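You operate a simulated robot arm through the tools that you are given. There is no shell and no other tool. Be economical: measure what you need, move in short steps, check, and stop when the job is done.

You are at the controls of a simulated robot arm. One attempt, no reset.

## Task
Measure the socket's depth and stand the matching spacer on the post.
Fine: free the depth lock lever, push the rod down till it stops; afterwards lift the rod and lock it up.

It is judged by the outcome, as a careful person would: the job done as asked, and still so three seconds after it is handed in. It fails if anything else is knocked over, pushed out of place, dropped, spilled or broken.

## Robot
A 6-joint arm with a two-finger parallel gripper, fixed in place. Base frame: the origin is at the foot of the arm, x ahead of it, y to its left, z up; the work surface is at about z = 880. Lengths are in mm, angles in rad, forces in N, time in s.
With the tool pointing down near the work surface it reaches from about 260 to 660 mm from the base axis. Its first joint turns from -1.152 to 1.152 rad. Payload 2.9 kg.
Tool frame: the origin (TCP) lies between the finger pads and is the grasp point; the fingertips stand 30 mm ahead of it; z points along the fingers, y is the line along which they close. The gripper opens to 110 mm. The fingers are 20 mm wide and 10 mm thick; the gripper's body (48 by 112 mm) begins 55 mm behind the TCP.
Orientation is that of the tool frame in the base frame, as [roll, pitch, yaw] about the fixed x, y, z axes, in that order (R = Rz(yaw) Ry(pitch) Rx(roll)). With the fingers straight down and closing along the base's y, the tool's x points along the base's -x, its y along +y and its z along -z.

## Interface
- The arm moves only by the tool servo_tool. Its argument "steps" is a list of rows, each a list of 7 numbers: the shift along the base's x, y, z in cm, then the turn, a rotation vector about the base's x, y, z in rad, then the finger opening in cm, from 0 to 11. In form: [[tx, ty, tz, wx, wy, wz, hand], ...]. A call has 1 to 8 rows; each row is the pose to reach, as a shift and turn from the pose commanded when the call began. Rows are played at 5 a second. More than 50 mm and 0.15 rad between two rows, or a gripper value outside its range, and nothing of the call is played. A pose out of reach is approached as far as the arm can. The call stops where the force on the tool passes 40 N (or 10 N more than at its start, if that is more) or the arm is blocked; 0.2 s more then pass. Each finger travels about 108 mm/s and halts on what it meets, pressing with about 38 N; the grip force reading is that of the motor and also rises with nothing between the fingers. The clock runs only during rows and for 0.2 s after the last one: add rows that repeat a pose to give the fingers time. It gives the time, the measured TCP pose, the force on the tool (base axes), the opening and the grip force at its end, in the units of the frame above (readings bear some noise).
- Cameras (640 x 400 px; columns grow to the right, rows downward): "scene" is fixed at [79.1, 429.2, 1396.9]; the picture's right is [-0.76, -0.66, 0.00], its down [-0.31, 0.35, -0.88] and it looks along [0.58, -0.67, -0.47] (base axes); focal length 302 px, centre (320, 200). "wrist" rides on the gripper at [72, 17, -103] in the tool frame; the picture's right is [-0.23, 0.97, 0.00], its down [-0.76, -0.18, -0.62] and it looks along [-0.61, -0.14, 0.78] (tool axes); focal length 222 px, centre (320, 200). There is no depth. A picture from a camera that has moved, and an enlarged one, comes with that camera's place and axes in the base frame and with its lens.
- get_image(camera): a new picture of that camera. The clock stands still meanwhile.
- enlarge(camera, box): a new picture of the part [left, top, right, bottom] of that camera's present view, enlarged. The clock stands still meanwhile.
- finish_job(): hands the job in; it is judged then, once.

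Work in short steps. Places have to be worked out from the pictures, the camera data and where the tool is seen: move nearer, look again, correct. Check each grasp and each placing, and mend what went wrong. You have 120 turns and 84 pictures in all, those below and enlarged ones among them. Open the gripper and draw the arm clear of the work before you hand the job in, unless the task says otherwise; then end with one line.

The tools are called as a command line: name --pt "numbers of a row" for each row, then --argument value for the rest, lists and objects as JSON in quotes. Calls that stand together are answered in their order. servo_tool: Moves the arm, as the interface text tells. Its arguments: {"type":"object","properties":{"steps":{"type":"array","items":{"type":"array","items":{"type":"number"}}}},"required":["steps"]} The other tools are called the same way: get_image (camera) takes a picture; enlarge (camera, box) takes an enlarged picture of a part of a camera's view; finish_job () hands the job in.

At the start:

```text
clock: 0.0
ee_pos: [381.2, 67.3, 1283.8]
tool_rot: [-3.141, -0.001, 3.14]
wrist_force: [0.6, 0.7, 0.8]
gripper_width: 109.8
grip_force: 0.0
```

scene: 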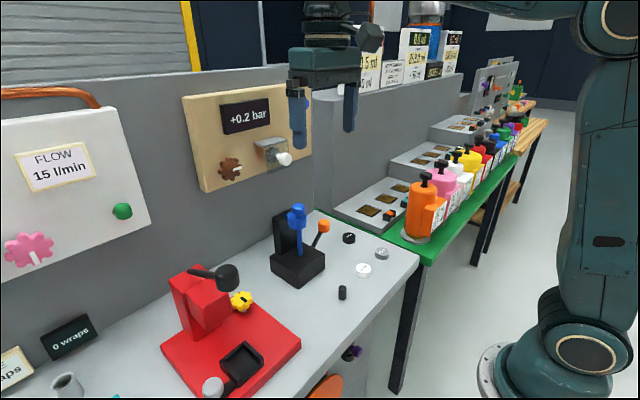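
wrist: 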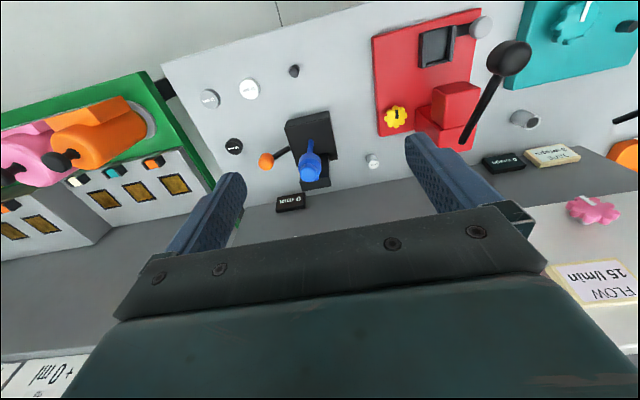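

I'll look closer at the black gauge with blue rod, orange lever and the discs around it.

enlarge --camera "scene" --box '[240, 190, 420, 310]'

enlarge --camera "wrist" --box '[180, 50, 400, 220]'

```text
3.33 times, centred on (330, 250) of scene
camera zoom: at [79.1, 429.2, 1396.9], right [-0.76, -0.66, 0.0], down [-0.31, 0.35, -0.88], along [0.58, -0.67, -0.47], focal length 1005 px, centre (287, 33)
```

zoom: 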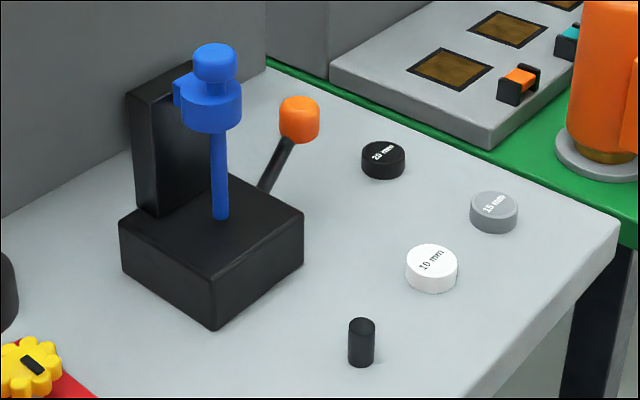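

```text
2.35 times, centred on (290, 135) of wrist
camera zoom: at [307.3, 83.8, 1387.1], right [0.23, 0.97, 0.0], down [0.76, -0.18, 0.62], along [0.61, -0.14, -0.78], focal length 523 px, centre (391, 353)
```

zoom: 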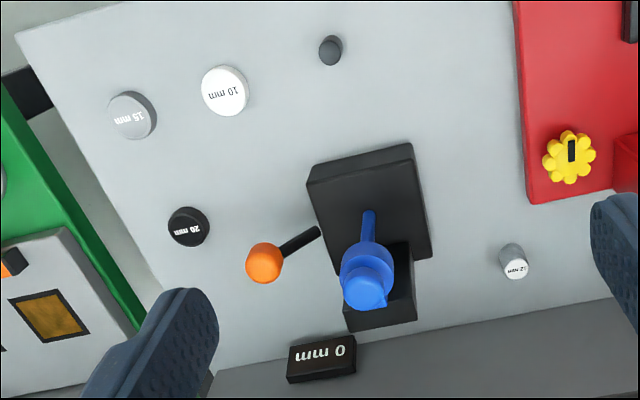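

Spacers 10/12/15/20 mm, a dark post near (368,20), rod knob near (493,24,1065), lever ball near (513,-88,958). I move the camera nearer for a better look at the gauge.

servo_tool --pt "-2 -1 -4 0 0 0 11" --pt "-4 -2 -8 0 0 0 11" --pt "-5 -2 -11 0 0 0 11" --pt "-5 -2 -11 0 0 0 11"

get_image --camera "wrist"

```text
clock: 1.0
ee_pos: [330.6, 47.8, 1174.3]
tool_rot: [-3.141, 0.002, -3.139]
wrist_force: [-0.1, -0.7, 1.0]
gripper_width: 110.1
grip_force: 0.0
```

```text
79 pictures are left
camera wrist: at [256.7, 63.7, 1277.6], right [0.23, 0.97, 0.0], down [0.76, -0.18, 0.62], along [0.61, -0.14, -0.78], focal length 222 px, centre (320, 200)
```

wrist: 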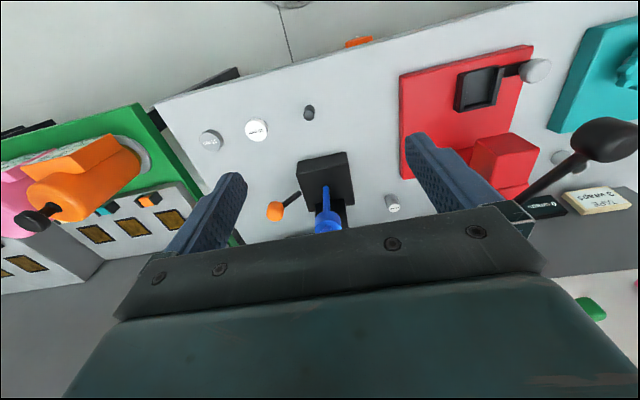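

Zoom in on the gauge from here.

enlarge --camera "wrist" --box '[180, 90, 420, 240]'

enlarge --camera "scene" --box '[265, 195, 345, 295]'

```text
2.67 times, centred on (300, 165) of wrist
camera zoom: at [256.7, 63.7, 1277.6], right [0.23, 0.97, 0.0], down [0.76, -0.18, 0.62], along [0.61, -0.14, -0.78], focal length 592 px, centre (373, 293)
```

zoom: 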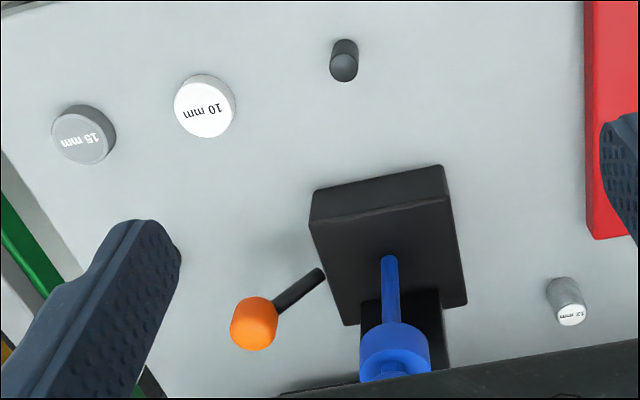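

```text
4.00 times, centred on (305, 245) of scene
camera zoom: at [79.1, 429.2, 1396.9], right [-0.76, -0.66, 0.0], down [-0.31, 0.35, -0.88], along [0.58, -0.67, -0.47], focal length 1206 px, centre (380, 20)
```

zoom: 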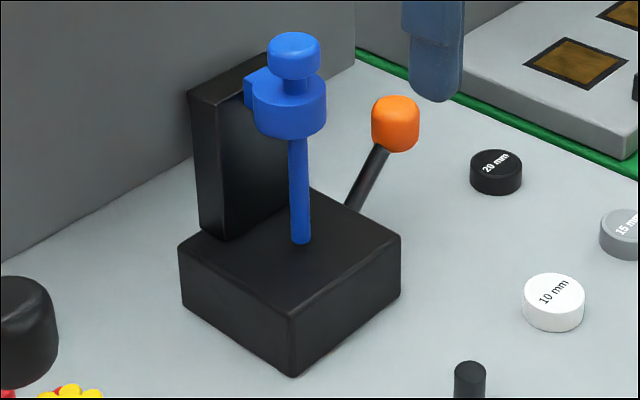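

Triangulation puts the lever ball at (503,-76,972), its root at (503,-33,928), lying 45° outward. I go around to the -y side to see how it is hinged.

servo_tool --pt "2 -4 -2 0 0 0 11" --pt "4 -8 -4 0 0 0 11" --pt "6 -12 -6 0 0 0 11" --pt "8 -16 -7 0 0 0 11" --pt "8 -18 -7 0 0 0 11" --pt "8 -18 -7 0 0 0 11"

get_image --camera "wrist"

enlarge --camera "wrist" --box '[280, 60, 440, 210]'

```text
clock: 2.4
ee_pos: [412.3, -133.5, 1102.9]
tool_rot: [3.141, 0.0, 3.142]
wrist_force: [0.6, -0.3, -0.3]
gripper_width: 109.9
grip_force: 0.0
```

```text
76 pictures are left
camera wrist: at [337.2, -116.7, 1206.5], right [0.23, 0.97, 0.0], down [0.76, -0.18, 0.62], along [0.61, -0.14, -0.78], focal length 222 px, centre (320, 200)
```

wrist: 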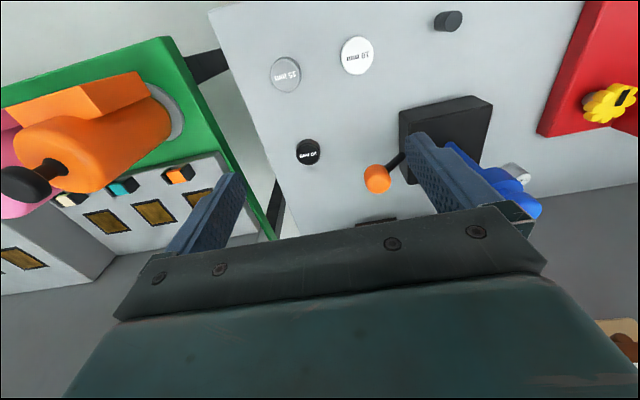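

```text
2.67 times, centred on (360, 135) of wrist
camera zoom: at [337.2, -116.7, 1206.5], right [0.23, 0.97, 0.0], down [0.76, -0.18, 0.62], along [0.61, -0.14, -0.78], focal length 592 px, centre (213, 373)
```

zoom: 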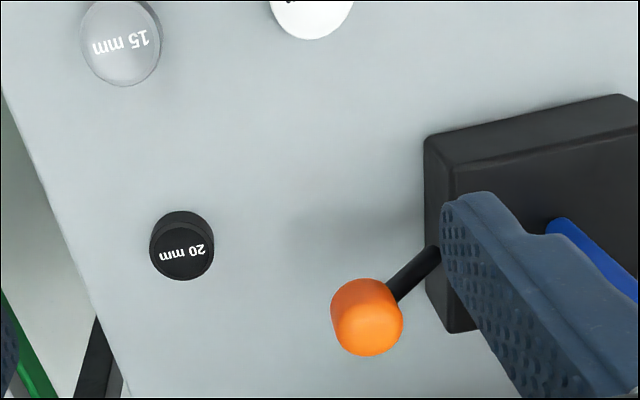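

The lever lies in the y–z plane so it likely hinges about x. I turn the gripper 90° (fingers closing along x) so I can take the ball and feel which way it moves.

servo_tool --pt "0 0 0 0 0 0.14 9" --pt "0 0 0 0 0 0.28 8" --pt "0 0 0 0 0 0.42 7" --pt "0 0 0 0 0 0.56 6" --pt "0 0 0 0 0 0.7 6" --pt "0 0 0 0 0 0.84 6" --pt "0 0 0 0 0 0.98 6" --pt "0 0 0 0 0 1.12 6"

servo_tool --pt "1 0 0 0 0 0.14 6" --pt "3 1 0 0 0 0.28 6" --pt "5 2 0 0 0 0.42 6" --pt "7 3 0 0 0 0.45 6" --pt "9.1 4 0 0 0 0.45 6" --pt "9.1 4 -1 0 0 0.45 6" --pt "9.1 4 -1 0 0 0.45 6"

get_image --camera "wrist"

enlarge --camera "scene" --box '[250, 160, 410, 300]'

```text
clock: 4.2
ee_pos: [413.1, -131.8, 1104.4]
tool_rot: [3.141, 0.0, -2.018]
wrist_force: [-0.6, 0.2, 0.8]
gripper_width: 60.0
grip_force: 0.1
```

```text
clock: 5.8
ee_pos: [503.9, -92.5, 1094.8]
tool_rot: [-3.141, 0.001, -1.571]
wrist_force: [0.1, -0.4, -0.6]
gripper_width: 59.9
grip_force: 0.1
```

```text
74 pictures are left
camera wrist: at [483.8, -165.5, 1197.3], right [-0.97, 0.23, 0.0], down [0.18, 0.76, 0.62], along [0.14, 0.61, -0.78], focal length 222 px, centre (320, 200)
```

wrist: 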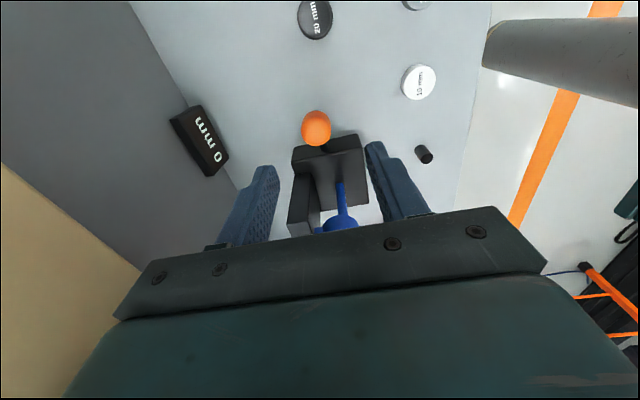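

```text
2.86 times, centred on (330, 230) of scene
camera zoom: at [79.1, 429.2, 1396.9], right [-0.76, -0.66, 0.0], down [-0.31, 0.35, -0.88], along [0.58, -0.67, -0.47], focal length 862 px, centre (291, 114)
```

zoom: 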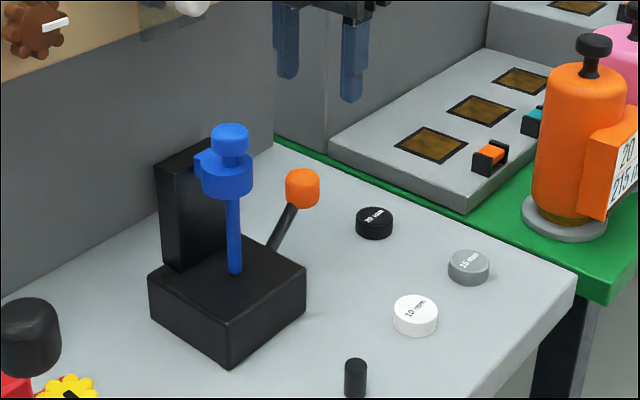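

enlarge --camera "wrist" --box '[270, 90, 390, 235]'

```text
2.76 times, centred on (330, 162) of wrist
camera zoom: at [483.8, -165.5, 1197.3], right [-0.97, 0.23, 0.0], down [0.18, 0.76, 0.62], along [0.14, 0.61, -0.78], focal length 613 px, centre (292, 303)
```

zoom: 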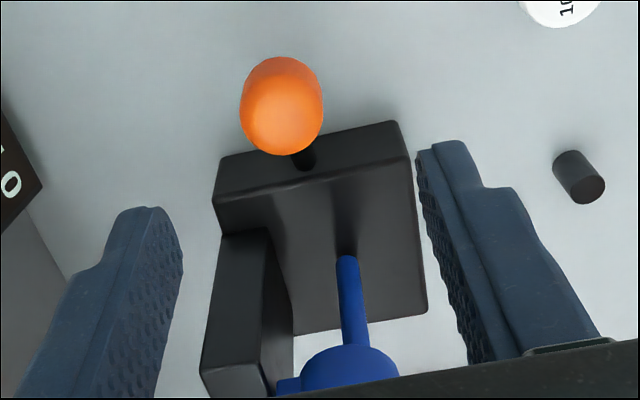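

Ball centre refined to about (505,-79,971). I descend around it.

servo_tool --pt "0.1 1.35 -3 0 0 0 6" --pt "0.1 1.35 -6 0 0 0 6" --pt "0.1 1.35 -9 0 0 0 6" --pt "0.1 1.35 -12 0 0 0 6" --pt "0.1 1.35 -12 0 0 0 6"

enlarge --camera "scene" --box '[250, 160, 410, 300]'

get_image --camera "wrist"

```text
clock: 7.0
ee_pos: [505.5, -77.7, 974.3]
tool_rot: [-3.141, 0.0, -1.571]
wrist_force: [-0.6, -0.6, 0.4]
gripper_width: 60.0
grip_force: 0.0
```

```text
2.86 times, centred on (330, 230) of scene
camera zoom: at [79.1, 429.2, 1396.9], right [-0.76, -0.66, 0.0], down [-0.31, 0.35, -0.88], along [0.58, -0.67, -0.47], focal length 862 px, centre (291, 114)
```

zoom: 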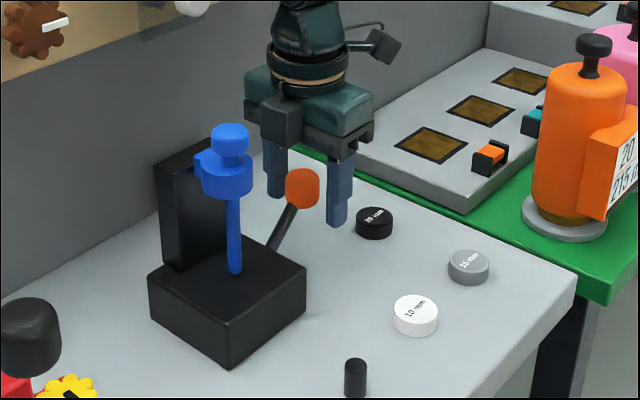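

```text
70 pictures are left
camera wrist: at [485.0, -151.9, 1076.9], right [-0.97, 0.23, 0.0], down [0.18, 0.76, 0.62], along [0.14, 0.61, -0.78], focal length 222 px, centre (320, 200)
```

wrist: 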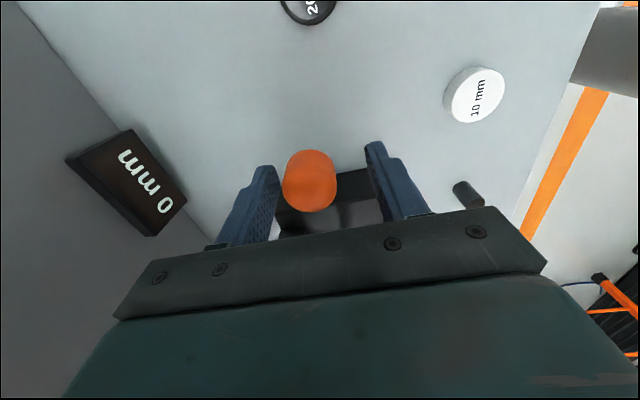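

Ball sits ~5 mm toward +x of the grasp centre. I shift and close.

servo_tool --pt "0.5 -0.2 -0.2 0 0 0 6" --pt "0.5 -0.2 -0.2 0 0 0 4" --pt "0.5 -0.2 -0.2 0 0 0 3" --pt "0.5 -0.2 -0.2 0 0 0 2.6" --pt "0.5 -0.2 -0.2 0 0 0 2.6"

```text
clock: 8.2
ee_pos: [511.0, -80.7, 972.9]
tool_rot: [-3.138, 0.0, -1.572]
wrist_force: [11.3, -0.3, -3.1]
gripper_width: 31.1
grip_force: 45.3
```

The ball is held (31 mm). I try a small tangential move outward/down.

servo_tool --pt "0.7 -0.3 -0.3 0 0 0 2.6" --pt "0.7 -0.6 -0.6 0 0 0 2.6" --pt "0.7 -0.6 -0.6 0 0 0 2.6"

```text
clock: 8.8
ee_pos: [510.1, -85.0, 966.9]
tool_rot: [3.122, 0.004, -1.569]
wrist_force: [-6.2, 0.2, 5.2]
gripper_width: 31.4
grip_force: 44.9
stopped in row 3: the force on the tool passed its limit (the readings are from after the stop); the commanded pose is now the measured one
```

That direction is resisted. I try inward/up.

servo_tool --pt "-0.1 0.3 0.3 0 0 0 2.6" --pt "-0.2 0.7 0.6 0 0 0 2.6" --pt "-0.2 1.1 0.9 0 0 0 2.6" --pt "-0.2 1.4 1.1 0 0 0 2.6"

```text
clock: 9.8
ee_pos: [509.0, -73.4, 976.7]
tool_rot: [3.126, 0.003, -1.573]
wrist_force: [14.1, -26.8, -18.6]
gripper_width: 31.2
grip_force: 44.9
```

Resistance this way as well, with +x force. I look.

enlarge --camera "wrist" --box '[230, 110, 430, 235]'

enlarge --camera "scene" --box '[265, 180, 365, 280]'

```text
3.20 times, centred on (330, 172) of wrist
camera zoom: at [492.5, -146.4, 1079.4], right [-0.97, 0.23, 0.02], down [0.19, 0.76, 0.62], along [0.13, 0.61, -0.78], focal length 711 px, centre (288, 288)
```

zoom: 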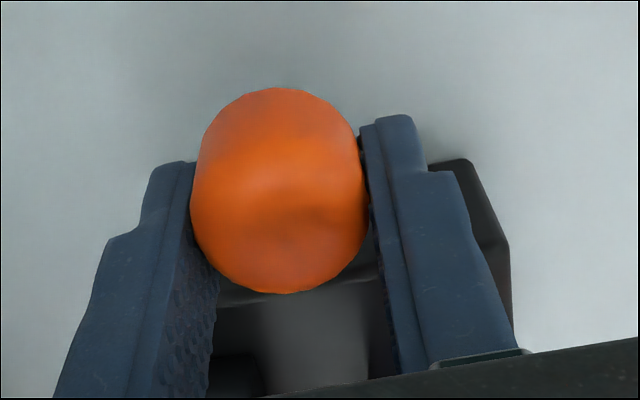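

```text
4.00 times, centred on (315, 230) of scene
camera zoom: at [79.8, 428.4, 1397.2], right [-0.76, -0.66, 0.0], down [-0.31, 0.35, -0.88], along [0.58, -0.67, -0.47], focal length 1206 px, centre (340, 80)
```

zoom: 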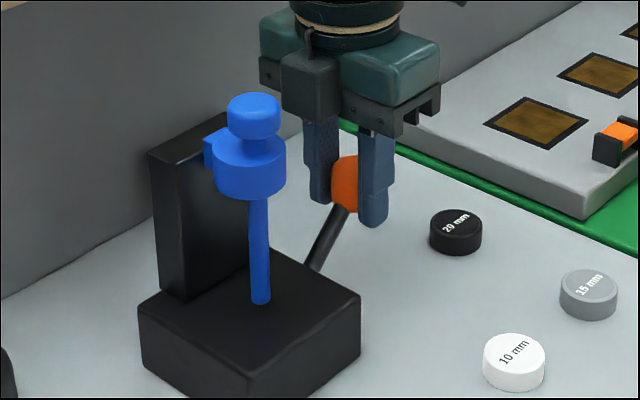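

I relax the y/z load and try +x.

servo_tool --pt "0.1 -0.7 -0.5 0 0 0 2.6" --pt "0.5 -0.7 -0.5 0 0 0 2.6" --pt "1.0 -0.7 -0.5 0 0 0 2.6" --pt "1.5 -0.7 -0.5 0 0 0 2.6" --pt "1.5 -0.7 -0.5 0 0 0 2.6"

```text
clock: 10.6
ee_pos: [509.9, -77.5, 970.1]
tool_rot: [3.099, 0.008, -1.569]
wrist_force: [-9.2, 0.2, 7.4]
gripper_width: 30.9
grip_force: 44.5
stopped in row 3: the force on the tool passed its limit (the readings are from after the stop); the commanded pose is now the measured one
```

Blocked toward +x. Now -x.

servo_tool --pt "-0.4 0 0 0 0 0 2.6" --pt "-0.8 0 0 0 0 0 2.6" --pt "-1.2 0 0 0 0 0 2.6" --pt "-1.6 0 0 0 0 0 2.6"

```text
clock: 11.2
ee_pos: [510.1, -76.8, 969.6]
tool_rot: [3.124, 0.006, -1.565]
wrist_force: [8.1, -0.2, -5.9]
gripper_width: 31.2
grip_force: 45.2
stopped in row 3: the force on the tool passed its limit (the readings are from after the stop); the commanded pose is now the measured one
```

x is rigid both ways, so the hinge is about x. I follow the arc inward/up.

servo_tool --pt "0 0.5 0.5 0 0 0 2.6" --pt "0 0.9 0.9 0 0 0 2.6" --pt "0 1.3 1.2 0 0 0 2.6" --pt "0 1.8 1.4 0 0 0 2.6" --pt "0 2.3 1.6 0 0 0 2.6" --pt "0 2.8 1.8 0 0 0 2.6"

enlarge --camera "scene" --box '[265, 180, 365, 280]'

```text
clock: 12.7
ee_pos: [508.6, -48.2, 989.9]
tool_rot: [3.122, 0.004, -1.566]
wrist_force: [-0.7, 1.0, 0.1]
gripper_width: 26.0
grip_force: 0.0
```

```text
4.00 times, centred on (315, 230) of scene
camera zoom: at [79.1, 429.2, 1396.9], right [-0.76, -0.66, 0.0], down [-0.31, 0.35, -0.88], along [0.58, -0.67, -0.47], focal length 1206 px, centre (340, 80)
```

zoom: 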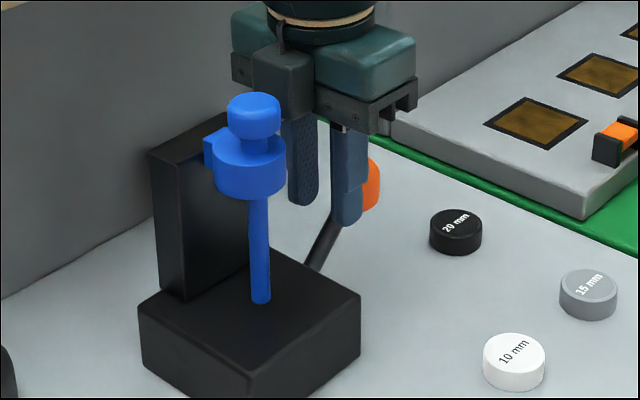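

The grip slid off; the lever stays at its first place, so inward is its stop. Outward it did yield some mm, so I'll press the ball down/outward from above with closed fingers.

servo_tool --pt "-0.3 0 3 0.02 0 0 1" --pt "-0.3 -1.5 5 0.02 0 0 0" --pt "-0.3 -3.4 4.5 0.02 0 0 0" --pt "-0.3 -3.4 3.5 0.02 0 0 0" --pt "-0.3 -3.5 3.0 0.02 0 0 0" --pt "-0.3 -3.6 2.5 0.02 0 0 0" --pt "-0.3 -3.7 2.2 0.02 0 0 0"

```text
clock: 14.2
ee_pos: [506.1, -85.8, 1011.7]
tool_rot: [3.12, 0.028, -1.567]
wrist_force: [0.5, 0.6, 0.7]
gripper_width: 0.2
grip_force: 37.3
```

No contact yet at tip z≈982. Continue down, fixing the tilt.

servo_tool --pt "0 0.2 -0.4 -0.028 -0.02 0 0" --pt "0 0.2 -0.8 -0.028 -0.02 0 0" --pt "0 0.1 -1.2 -0.028 -0.02 0 0" --pt "0 0 -1.6 -0.028 -0.02 0 0" --pt "0 -0.1 -2.0 -0.028 -0.02 0 0"

get_image --camera "wrist"

enlarge --camera "scene" --box '[265, 180, 365, 280]'

```text
clock: 15.4
ee_pos: [506.8, -84.3, 989.5]
tool_rot: [3.138, 0.0, -1.562]
wrist_force: [-0.3, -1.1, 1.3]
gripper_width: 0.0
grip_force: 38.1
```

```text
66 pictures are left
camera wrist: at [487.7, -158.7, 1092.9], right [-0.98, 0.22, 0.0], down [0.17, 0.76, 0.62], along [0.13, 0.61, -0.78], focal length 222 px, centre (320, 200)
```

wrist: 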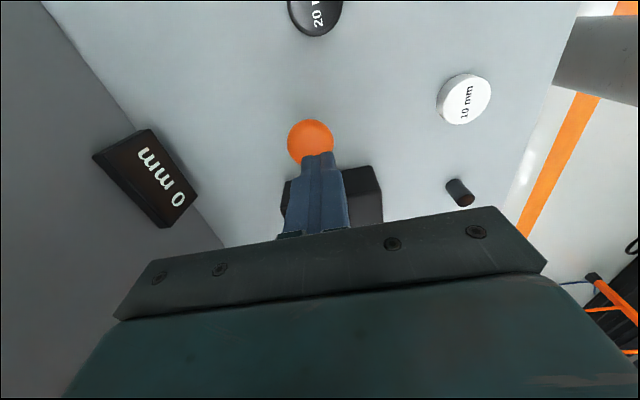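

```text
4.00 times, centred on (315, 230) of scene
camera zoom: at [79.1, 429.2, 1397.0], right [-0.76, -0.66, 0.0], down [-0.31, 0.35, -0.88], along [0.58, -0.67, -0.47], focal length 1206 px, centre (340, 80)
```

zoom: 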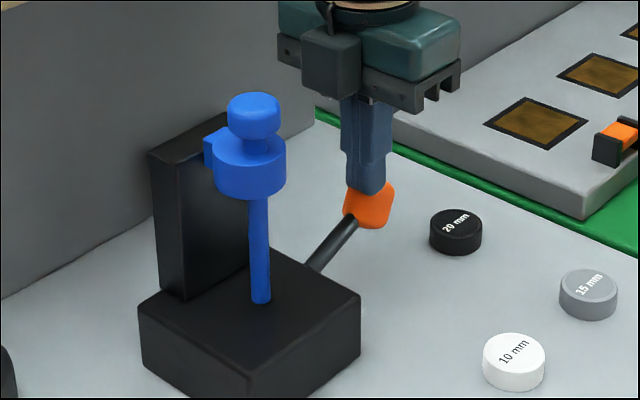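

The lever goes down/outward freely. I continue until it stops.

servo_tool --pt "0 -0.3 -0.5 0 0 0 0" --pt "0 -0.6 -1.0 0 0 0 0" --pt "0 -0.8 -1.5 0 0 0 0" --pt "0 -0.9 -2.0 0 0 0 0" --pt "0 -1.0 -2.5 0 0 0 0" --pt "0 -1.0 -3.0 0 0 0 0"

enlarge --camera "scene" --box '[265, 180, 365, 280]'

```text
clock: 17.0
ee_pos: [506.9, -96.5, 964.9]
tool_rot: [-3.139, -0.005, -1.566]
wrist_force: [-5.9, 1.6, 10.5]
gripper_width: 0.2
grip_force: 37.6
stopped in row 6: the force on the tool passed its limit (the readings are from after the stop); the commanded pose is now the measured one
```

```text
4.00 times, centred on (315, 230) of scene
camera zoom: at [78.8, 429.3, 1396.9], right [-0.76, -0.66, 0.0], down [-0.31, 0.35, -0.88], along [0.58, -0.67, -0.47], focal length 1206 px, centre (340, 80)
```

zoom: 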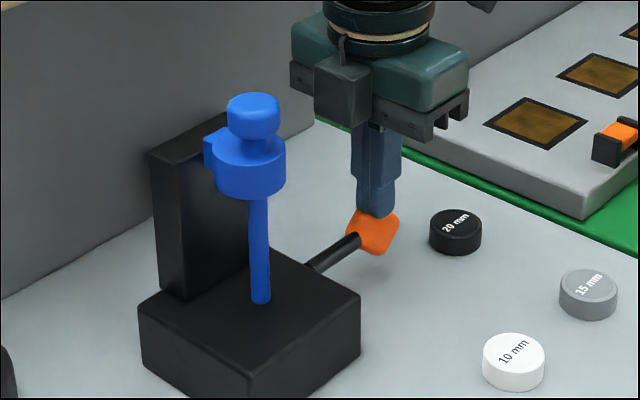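

The lever is down against its stop (freed). Now I rise and go above the rod knob, at about (494,22), top ≈1075.

servo_tool --pt "0 0 4.5 0 0 0 0" --pt "0 0 9 0 0 0 0" --pt "0 0 13.5 0 0 0 0" --pt "0 0 17.5 0 0 0 0" --pt "-0.5 4 17.5 0 0 0 0" --pt "-1 8 17.5 0 0 0 0" --pt "-1.3 11.8 17.5 0 0 0 0" --pt "-1.3 11.8 17.5 0 0 0 0"

enlarge --camera "scene" --box '[245, 150, 365, 280]'

get_image --camera "wrist"

```text
clock: 18.8
ee_pos: [493.3, 21.0, 1139.5]
tool_rot: [-3.138, -0.004, -1.566]
wrist_force: [0.1, -0.3, -0.2]
gripper_width: 0.0
grip_force: 38.0
```

```text
3.08 times, centred on (305, 215) of scene
camera zoom: at [79.1, 429.2, 1396.9], right [-0.76, -0.66, 0.0], down [-0.31, 0.35, -0.88], along [0.58, -0.67, -0.47], focal length 928 px, centre (366, 154)
```

zoom: 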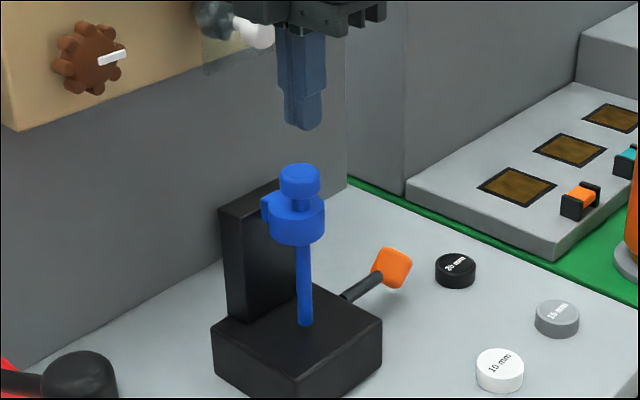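

```text
62 pictures are left
camera wrist: at [474.3, -51.7, 1242.7], right [-0.97, 0.22, 0.0], down [0.17, 0.76, 0.62], along [0.14, 0.61, -0.78], focal length 222 px, centre (320, 200)
```

wrist: 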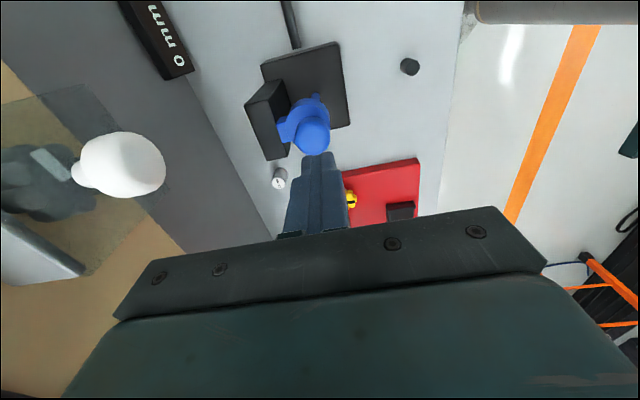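

Aligned above the knob. Push down in small steps.

servo_tool --pt "0.1 -0.2 -2 0 0 0 0" --pt "0.1 -0.2 -3 0 0 0 0" --pt "0.1 -0.2 -3.6 0 0 0 0" --pt "0.1 -0.2 -4.2 0 0 0 0" --pt "0.1 -0.2 -4.8 0 0 0 0" --pt "0.1 -0.2 -5.4 0 0 0 0" --pt "0.1 -0.2 -6 0 0 0 0" --pt "0.1 -0.2 -6.6 0 0 0 0"

enlarge --camera "scene" --box '[245, 150, 365, 280]'

```text
clock: 20.5
ee_pos: [494.8, 18.9, 1086.7]
tool_rot: [-3.13, -0.004, -1.564]
wrist_force: [-5.8, -1.1, 7.9]
gripper_width: 0.0
grip_force: 37.7
stopped in row 8: the force on the tool passed its limit (the readings are from after the stop); the commanded pose is now the measured one
```

```text
3.08 times, centred on (305, 215) of scene
camera zoom: at [78.8, 429.2, 1397.0], right [-0.76, -0.66, 0.0], down [-0.31, 0.35, -0.88], along [0.58, -0.67, -0.47], focal length 928 px, centre (366, 154)
```

zoom: 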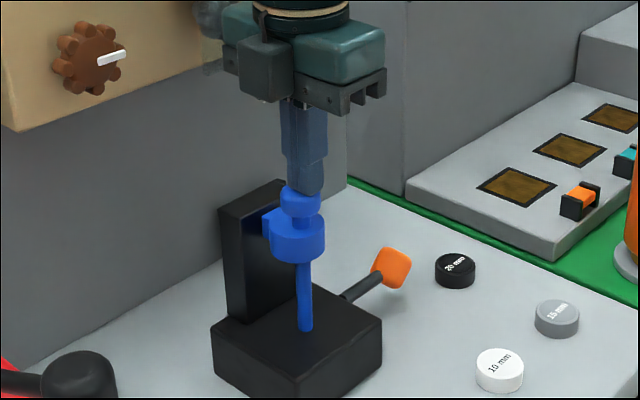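

It stopped, ~15 mm lower. I read the display with the wrist camera.

get_image --camera "wrist"

```text
60 pictures are left
camera wrist: at [474.6, -53.7, 1189.6], right [-0.97, 0.22, -0.01], down [0.17, 0.76, 0.62], along [0.15, 0.61, -0.78], focal length 222 px, centre (320, 200)
```

wrist: 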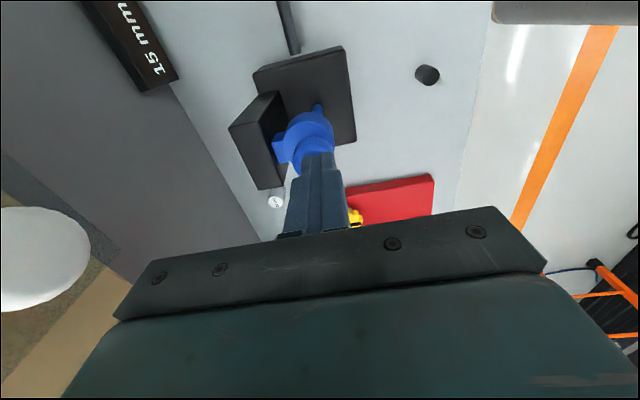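

Display appears to read 15 mm; I press again to make sure it's the stop and enlarge the display.

servo_tool --pt "0 0 -0.3 0 0 0 0" --pt "0 0 -0.6 0 0 0 0" --pt "0 0 -0.9 0 0 0 0"

enlarge --camera "wrist" --box '[80, 0, 200, 100]'

```text
clock: 21.1
ee_pos: [495.2, 18.8, 1086.7]
tool_rot: [-3.122, -0.004, -1.566]
wrist_force: [-6.8, -1.5, 8.5]
gripper_width: 0.3
grip_force: 38.0
stopped in row 2: the force on the tool passed its limit (the readings are from after the stop); the commanded pose is now the measured one
```

```text
4.00 times, centred on (140, 50) of wrist
camera zoom: at [474.0, -53.7, 1189.4], right [-0.97, 0.22, -0.02], down [0.16, 0.76, 0.62], along [0.15, 0.61, -0.78], focal length 888 px, centre (1040, 800)
```

zoom: 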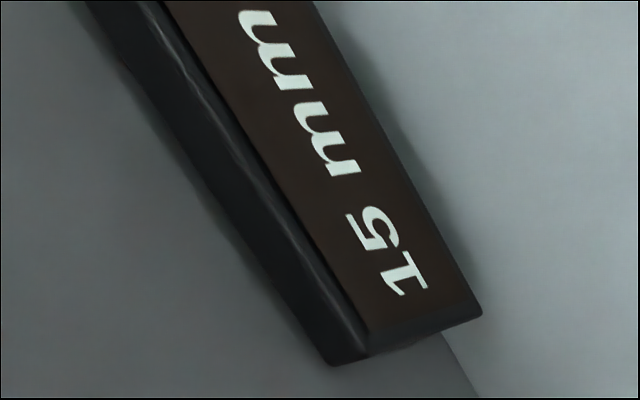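

The stop is firm: depth = 15 mm. I rise and turn the gripper back to yaw π (fingers along y) to clear the back plate when gripping the knob.

servo_tool --pt "0 0 3 0 0 0 0" --pt "0 0 6 0 0 0 1" --pt "0 0 6 0 -0.015 -0.14 2" --pt "0 0 6 0 -0.015 -0.28 3" --pt "0 0 6 0 -0.015 -0.42 4" --pt "0 0 6 0 -0.015 -0.56 5" --pt "0 0 6 0 -0.015 -0.7 6" --pt "0 0 6 0 -0.015 -0.84 6"

servo_tool --pt "0 0 0 0 0 -0.14 6" --pt "0 0 0 0 0 -0.28 6" --pt "0 0 0 0 0 -0.42 6" --pt "0 0 0 0 0 -0.56 6" --pt "0 0 0 0 0 -0.7 6" --pt "0 0 0 0 0 -0.73 6"

get_image --camera "wrist"

enlarge --camera "scene" --box '[245, 150, 365, 280]'

```text
clock: 22.9
ee_pos: [495.5, 19.6, 1146.2]
tool_rot: [-3.109, 0.003, -2.412]
wrist_force: [0.0, 0.5, -0.1]
gripper_width: 60.1
grip_force: 0.1
```

```text
clock: 24.3
ee_pos: [495.1, 20.0, 1146.6]
tool_rot: [-3.108, 0.004, -3.14]
wrist_force: [0.8, 0.8, -0.3]
gripper_width: 60.2
grip_force: 0.1
```

```text
58 pictures are left
camera wrist: at [420.5, 38.8, 1247.5], right [0.22, 0.97, -0.03], down [0.76, -0.15, 0.63], along [0.61, -0.17, -0.77], focal length 222 px, centre (320, 200)
```

wrist: 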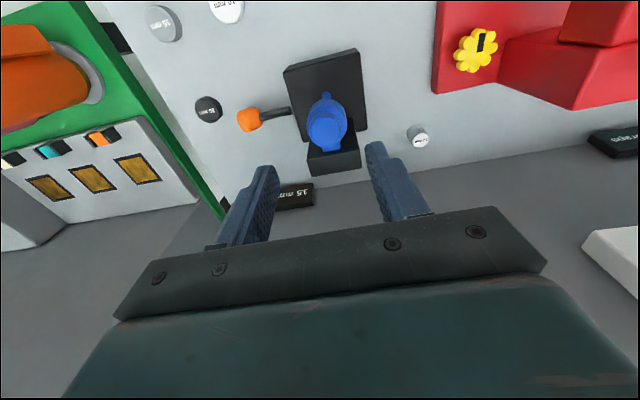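

```text
3.08 times, centred on (305, 215) of scene
camera zoom: at [79.1, 429.2, 1396.9], right [-0.76, -0.66, 0.0], down [-0.31, 0.35, -0.88], along [0.58, -0.67, -0.47], focal length 928 px, centre (366, 154)
```

zoom: 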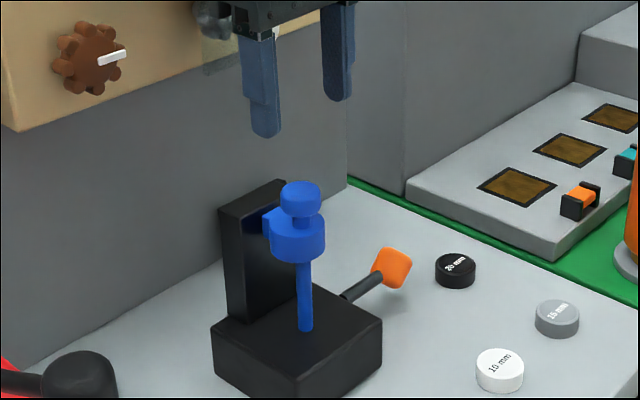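

Rod stays down; display 15 mm. Now I level the tilt and descend to grip the knob.

servo_tool --pt "0 0 -2 0.033 0 0 6" --pt "0 0 -4 0.033 0 0 6" --pt "0 0 -6 0.033 0 0 6" --pt "0 0 -7.9 0.033 0 0 6" --pt "0 0 -7.9 0.033 0 0 6"

enlarge --camera "scene" --box '[245, 150, 365, 280]'

enlarge --camera "wrist" --box '[220, 90, 440, 240]'

```text
clock: 25.5
ee_pos: [495.8, 18.9, 1065.5]
tool_rot: [3.141, 0.005, -3.138]
wrist_force: [-0.3, -0.3, 0.7]
gripper_width: 60.1
grip_force: 0.0
```

```text
3.08 times, centred on (305, 215) of scene
camera zoom: at [79.1, 429.2, 1396.9], right [-0.76, -0.66, 0.0], down [-0.31, 0.35, -0.88], along [0.58, -0.67, -0.47], focal length 928 px, centre (366, 154)
```

zoom: 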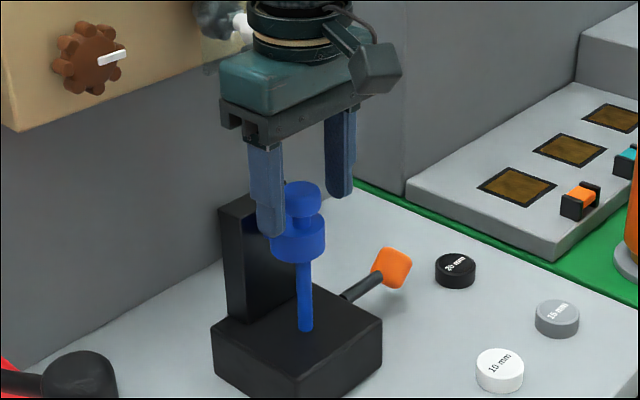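

```text
2.67 times, centred on (330, 165) of wrist
camera zoom: at [420.2, 35.2, 1169.0], right [0.22, 0.97, 0.0], down [0.76, -0.17, 0.63], along [0.61, -0.14, -0.78], focal length 592 px, centre (293, 293)
```

zoom: 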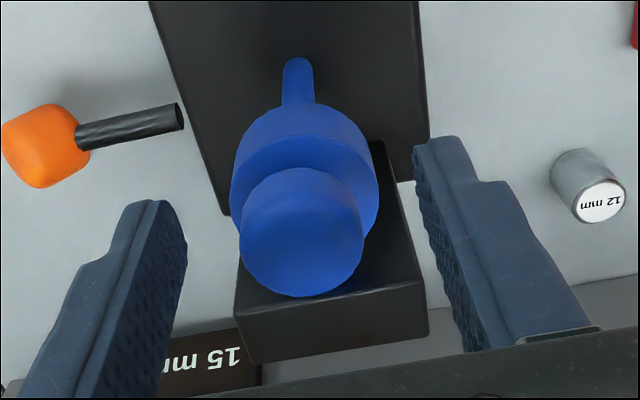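

Fingers straddle the knob. Close and check the width.

servo_tool --pt "0 0 0.2 0 0 0 4" --pt "0 0 0.2 0 0 0 3" --pt "0 0 0.2 0 0 0 2.5" --pt "0 0 0.2 0 0 0 2.5"

```text
clock: 26.5
ee_pos: [497.1, 19.9, 1069.6]
tool_rot: [-3.141, 0.004, -3.134]
wrist_force: [-0.1, 8.3, -1.0]
gripper_width: 28.9
grip_force: 45.0
```

Knob held at 29 mm. Lift 15 mm until the top stop.

servo_tool --pt "0 0.1 0.5 0 0 0 2.5" --pt "0 0.1 1.0 0 0 0 2.5" --pt "0 0.1 1.4 0 0 0 2.5" --pt "0 0.1 1.7 0 0 0 2.5" --pt "0 0.1 1.7 0 0 0 2.5"

enlarge --camera "scene" --box '[245, 150, 365, 280]'

enlarge --camera "wrist" --box '[220, 90, 440, 240]'

```text
clock: 27.7
ee_pos: [494.9, 20.9, 1084.5]
tool_rot: [-3.141, 0.001, -3.139]
wrist_force: [-1.8, 1.2, -19.2]
gripper_width: 28.8
grip_force: 44.8
```

```text
3.08 times, centred on (305, 215) of scene
camera zoom: at [79.4, 429.2, 1396.9], right [-0.76, -0.66, 0.0], down [-0.31, 0.35, -0.88], along [0.58, -0.67, -0.47], focal length 928 px, centre (366, 154)
```

zoom: 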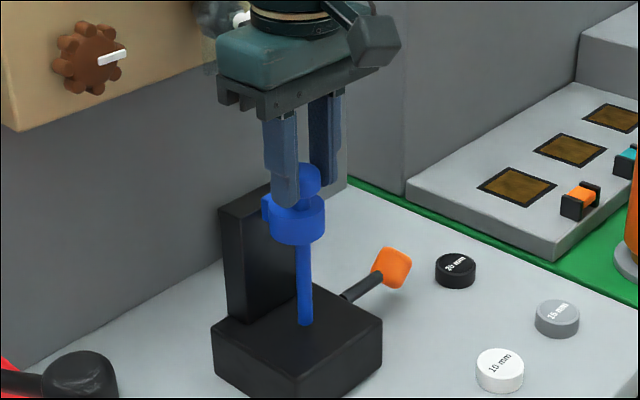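

```text
2.67 times, centred on (330, 165) of wrist
camera zoom: at [420.7, 36.1, 1186.8], right [0.22, 0.97, 0.0], down [0.76, -0.17, 0.62], along [0.61, -0.14, -0.78], focal length 592 px, centre (293, 293)
```

zoom: 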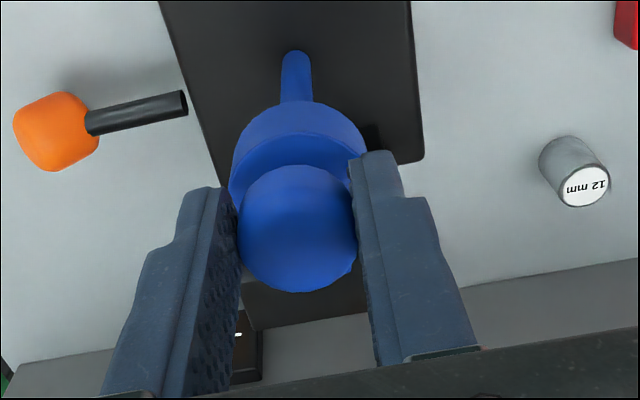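

Rod is at the top stop (−19 N). I release, rise, and check it stays up.

servo_tool --pt "0 0 -0.2 0 0 0 3.2" --pt "0 0 -0.2 0 0 0 5" --pt "0 0 -0.2 0 0 0 6" --pt "0 0 3 0 0 0 6" --pt "0 0 6 0 0 0 6" --pt "0 0 6 0 0 0 4"

get_image --camera "wrist"

```text
clock: 29.1
ee_pos: [494.5, 20.8, 1145.7]
tool_rot: [-3.141, 0.003, -3.135]
wrist_force: [-0.3, 0.5, 0.0]
gripper_width: 40.1
grip_force: 0.1
```

```text
52 pictures are left
camera wrist: at [419.9, 36.2, 1248.3], right [0.22, 0.97, 0.0], down [0.76, -0.17, 0.63], along [0.61, -0.14, -0.78], focal length 222 px, centre (320, 200)
```

wrist: 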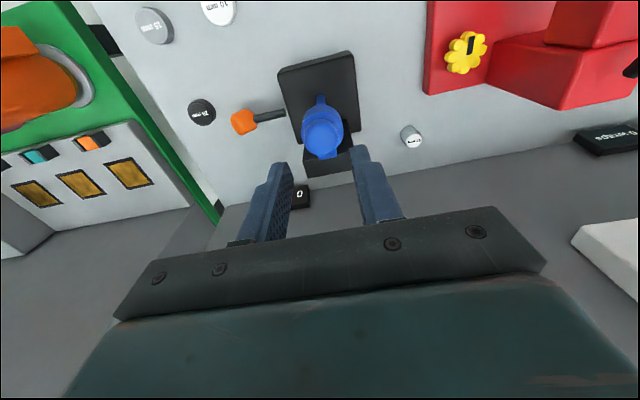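

Display reads 0 and rod stays up. The lever now lies about horizontal with its ball near (505,-97,927). I turn 90° again and go above it to grip and raise it to the locked stop.

servo_tool --pt "0 -1 0 0 0 0.14 6" --pt "0 -2 0 0 0 0.28 6" --pt "0 -3 0 0 0 0.42 6" --pt "0 -4 0 0 0 0.56 6" --pt "0 -5 0 0 0 0.7 6" --pt "0 -6 0 0 0 0.84 6" --pt "0 -7 0 0 0 0.98 6" --pt "0 -8 0 0 0 1.12 6"

servo_tool --pt "0.5 -1 0 0 0 0.14 6" --pt "1 -2 0 0 0 0.28 6" --pt "1 -3 0 0 0 0.42 6" --pt "1.2 -3.8 0 0 0 0.45 6" --pt "1.2 -3.8 -4 0 0 0.45 6" --pt "1.2 -3.8 -8 0 0 0.45 6" --pt "1.2 -3.8 -12 0 0 0.45 6" --pt "1.2 -3.8 -12 0 0 0.45 6"

get_image --camera "wrist"

```text
clock: 30.9
ee_pos: [495.1, -60.2, 1146.2]
tool_rot: [3.141, 0.003, -2.014]
wrist_force: [-0.3, 0.0, 0.1]
gripper_width: 60.0
grip_force: 0.0
```

```text
clock: 32.7
ee_pos: [506.8, -97.4, 1025.7]
tool_rot: [-3.141, 0.004, -1.567]
wrist_force: [0.3, 0.6, 0.3]
gripper_width: 60.0
grip_force: 0.1
```

```text
51 pictures are left
camera wrist: at [488.4, -171.1, 1128.1], right [-0.97, 0.22, 0.0], down [0.17, 0.76, 0.63], along [0.14, 0.61, -0.78], focal length 222 px, centre (320, 200)
```

wrist: 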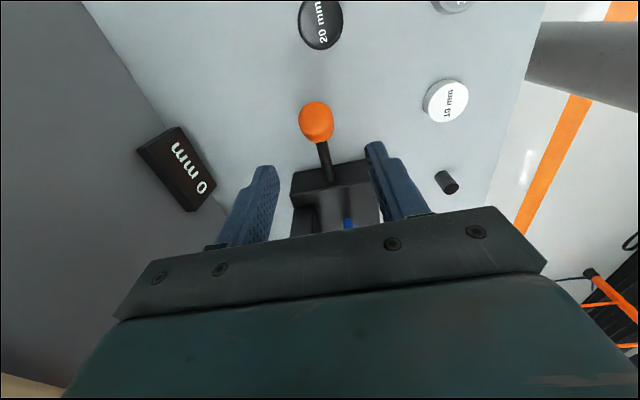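

Ball is around (507,-101,930). Descend around it.

servo_tool --pt "0.1 -0.35 -3 0 0 0 6" --pt "0.1 -0.35 -6 0 0 0 6" --pt "0.1 -0.35 -8 0 0 0 6" --pt "0.1 -0.35 -9.2 0 0 0 6" --pt "0.1 -0.35 -9.2 0 0 0 6"

get_image --camera "wrist"

enlarge --camera "scene" --box '[265, 180, 365, 280]'

```text
clock: 33.9
ee_pos: [508.2, -100.9, 932.7]
tool_rot: [3.141, 0.004, -1.567]
wrist_force: [-0.7, 0.5, -0.3]
gripper_width: 60.1
grip_force: 0.1
```

```text
50 pictures are left
camera wrist: at [490.3, -174.7, 1035.9], right [-0.97, 0.22, 0.0], down [0.17, 0.76, 0.63], along [0.14, 0.61, -0.78], focal length 222 px, centre (320, 200)
```

wrist: 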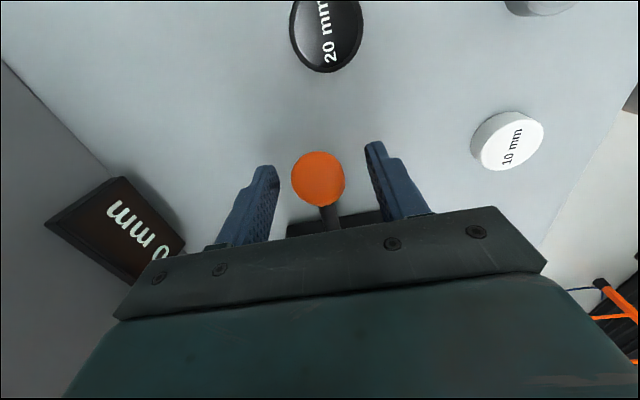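

```text
4.00 times, centred on (315, 230) of scene
camera zoom: at [79.1, 429.2, 1396.9], right [-0.76, -0.66, 0.0], down [-0.31, 0.35, -0.88], along [0.58, -0.67, -0.47], focal length 1206 px, centre (340, 80)
```

zoom: 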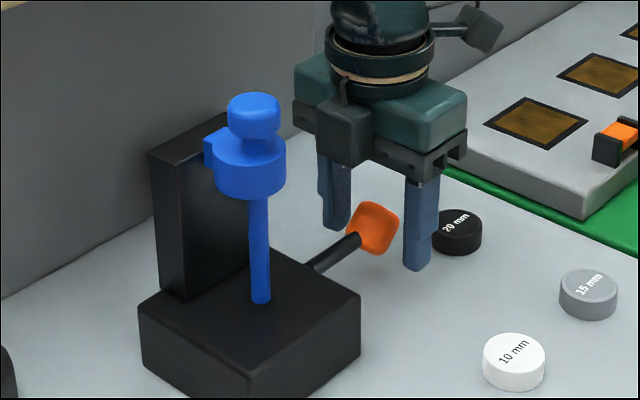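

Well centred. Close on the ball.

servo_tool --pt "0 -0.3 -0.1 0 0 0 4" --pt "0 -0.3 -0.1 0 0 0 3" --pt "0 -0.3 -0.1 0 0 0 2.6" --pt "0 -0.3 -0.1 0 0 0 2.6"

servo_tool --pt "0 0.05 0.8 0 0 0 2.6" --pt "0 0.2 1.6 0 0 0 2.6" --pt "0 0.5 2.4 0 0 0 2.6" --pt "0 0.9 3.2 0 0 0 2.6" --pt "0 1.4 3.9 0 0 0 2.6" --pt "0 1.9 4.5 0 0 0 2.6" --pt "0 2.3 4.9 0 0 0 2.6"

enlarge --camera "scene" --box '[265, 180, 365, 280]'

```text
clock: 34.9
ee_pos: [511.2, -103.4, 933.4]
tool_rot: [-3.137, 0.003, -1.565]
wrist_force: [12.0, 3.2, -2.8]
gripper_width: 31.0
grip_force: 45.0
```

```text
clock: 36.5
ee_pos: [509.5, -78.2, 982.6]
tool_rot: [-3.137, 0.007, -1.558]
wrist_force: [12.5, 1.0, 2.1]
gripper_width: 32.4
grip_force: 6.4
```

```text
4.00 times, centred on (315, 230) of scene
camera zoom: at [79.4, 429.3, 1396.9], right [-0.76, -0.66, 0.0], down [-0.31, 0.35, -0.88], along [0.58, -0.67, -0.47], focal length 1206 px, centre (340, 80)
```

zoom: 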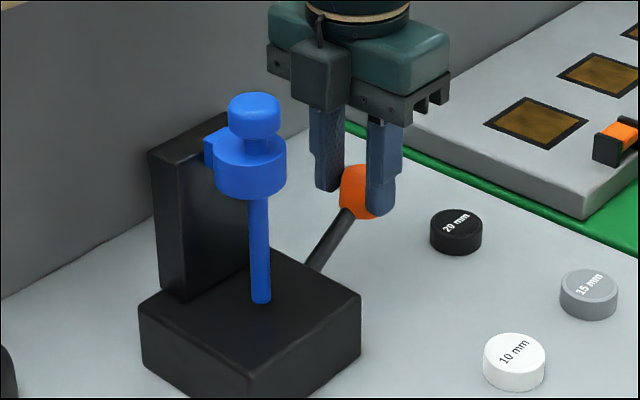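

Lever is nearly back to its original spot, grip slipping. I'll push it from the outside to make sure it's on its locked stop.

servo_tool --pt "0 0 0 0 0 0 6" --pt "0 0 1.5 0 0 0 6" --pt "0 0 5 0 0 0 6" --pt "0 -4 5 0 0 0 3" --pt "0 -6 5 0 0 0 0" --pt "0 -6 2 0 0 0 0" --pt "0 -6 0 0 0 0 0"

servo_tool --pt "-0.1 1.5 0 0 0 0 0" --pt "-0.1 2.5 0 0 0 0 0" --pt "-0.1 3.2 0 0 0 0 0" --pt "-0.1 3.8 0 0 0 0 0" --pt "-0.1 4.4 0 0 0 0 0" --pt "-0.1 5 0 0 0 0 0" --pt "-0.1 5.4 0 0 0 0 0"

enlarge --camera "scene" --box '[265, 180, 365, 280]'

```text
clock: 38.1
ee_pos: [509.0, -142.1, 982.2]
tool_rot: [-3.141, 0.005, -1.568]
wrist_force: [0.3, 0.5, -0.2]
gripper_width: 0.2
grip_force: 37.5
```

```text
clock: 39.2
ee_pos: [508.0, -105.4, 983.9]
tool_rot: [-3.135, -0.004, -1.586]
wrist_force: [-1.0, -6.9, -1.5]
gripper_width: 0.0
grip_force: 37.9
stopped in row 5: the force on the tool passed its limit (the readings are from after the stop); the commanded pose is now the measured one
```

```text
4.00 times, centred on (315, 230) of scene
camera zoom: at [79.1, 429.0, 1397.0], right [-0.76, -0.66, 0.0], down [-0.31, 0.35, -0.88], along [0.58, -0.67, -0.47], focal length 1206 px, centre (340, 80)
```

zoom: 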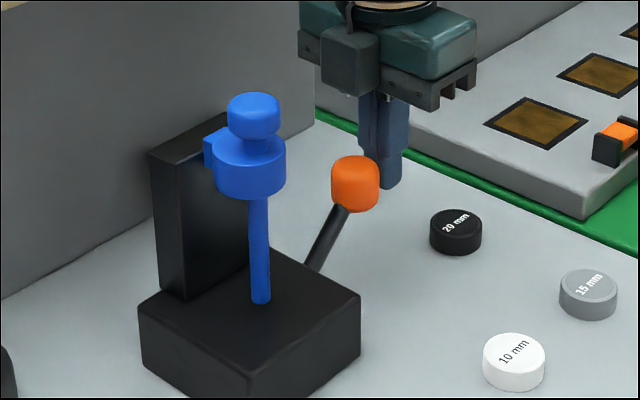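

Lever is fully back on its locked stop. Now I rise, turn back to yaw π and move over to the spacers.

servo_tool --pt "0 -2 1 0 0 0 0" --pt "0 -2 5 0 0 0 2" --pt "-1 -2 9 0 0 -0.14 4" --pt "-3 -2 12 0 0 -0.28 6" --pt "-5 -2 12 0 0 -0.42 6" --pt "-7 -2 12 0 0 -0.56 6" --pt "-9 -2 12 0 0 -0.7 6" --pt "-11 -2 12 0 0 -0.84 6"

servo_tool --pt "0 0 0 0 0 -0.14 6" --pt "0 0 0 0 0 -0.28 6" --pt "0 0 0 0 0 -0.42 6" --pt "-1 -1 0 0 0 -0.56 6" --pt "-2 -2 0 0 0 -0.7 6" --pt "-2 -3 0 0 0 -0.72 6" --pt "-2 -3 0 0 0 -0.72 6"

get_image --camera "wrist"

get_image --camera "scene"

```text
clock: 41.0
ee_pos: [397.4, -124.2, 1103.9]
tool_rot: [-3.138, -0.004, -2.425]
wrist_force: [-0.6, -0.7, -0.6]
gripper_width: 60.1
grip_force: 0.0
```

```text
clock: 42.6
ee_pos: [377.9, -155.0, 1103.6]
tool_rot: [-3.138, -0.004, 3.139]
wrist_force: [0.2, 0.3, -0.6]
gripper_width: 60.0
grip_force: 0.1
```

```text
46 pictures are left
camera wrist: at [304.0, -137.2, 1206.7], right [0.23, 0.97, -0.01], down [0.76, -0.18, 0.62], along [0.6, -0.15, -0.78], focal length 222 px, centre (320, 200)
```

wrist: 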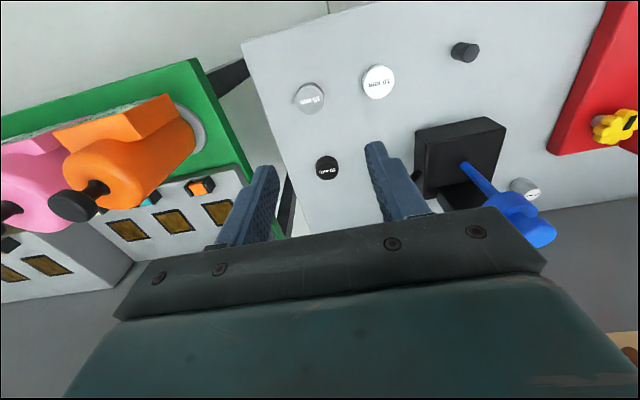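

```text
45 pictures are left
```

scene: 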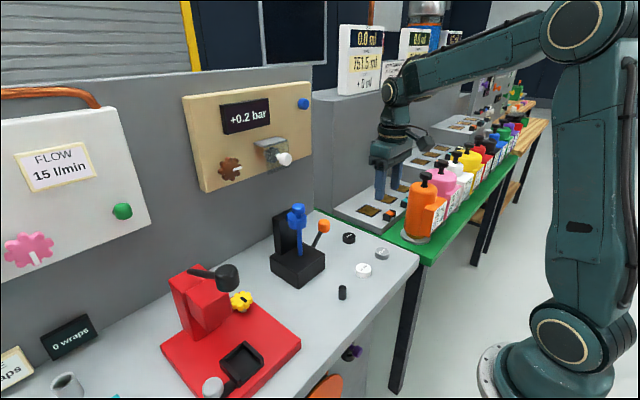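

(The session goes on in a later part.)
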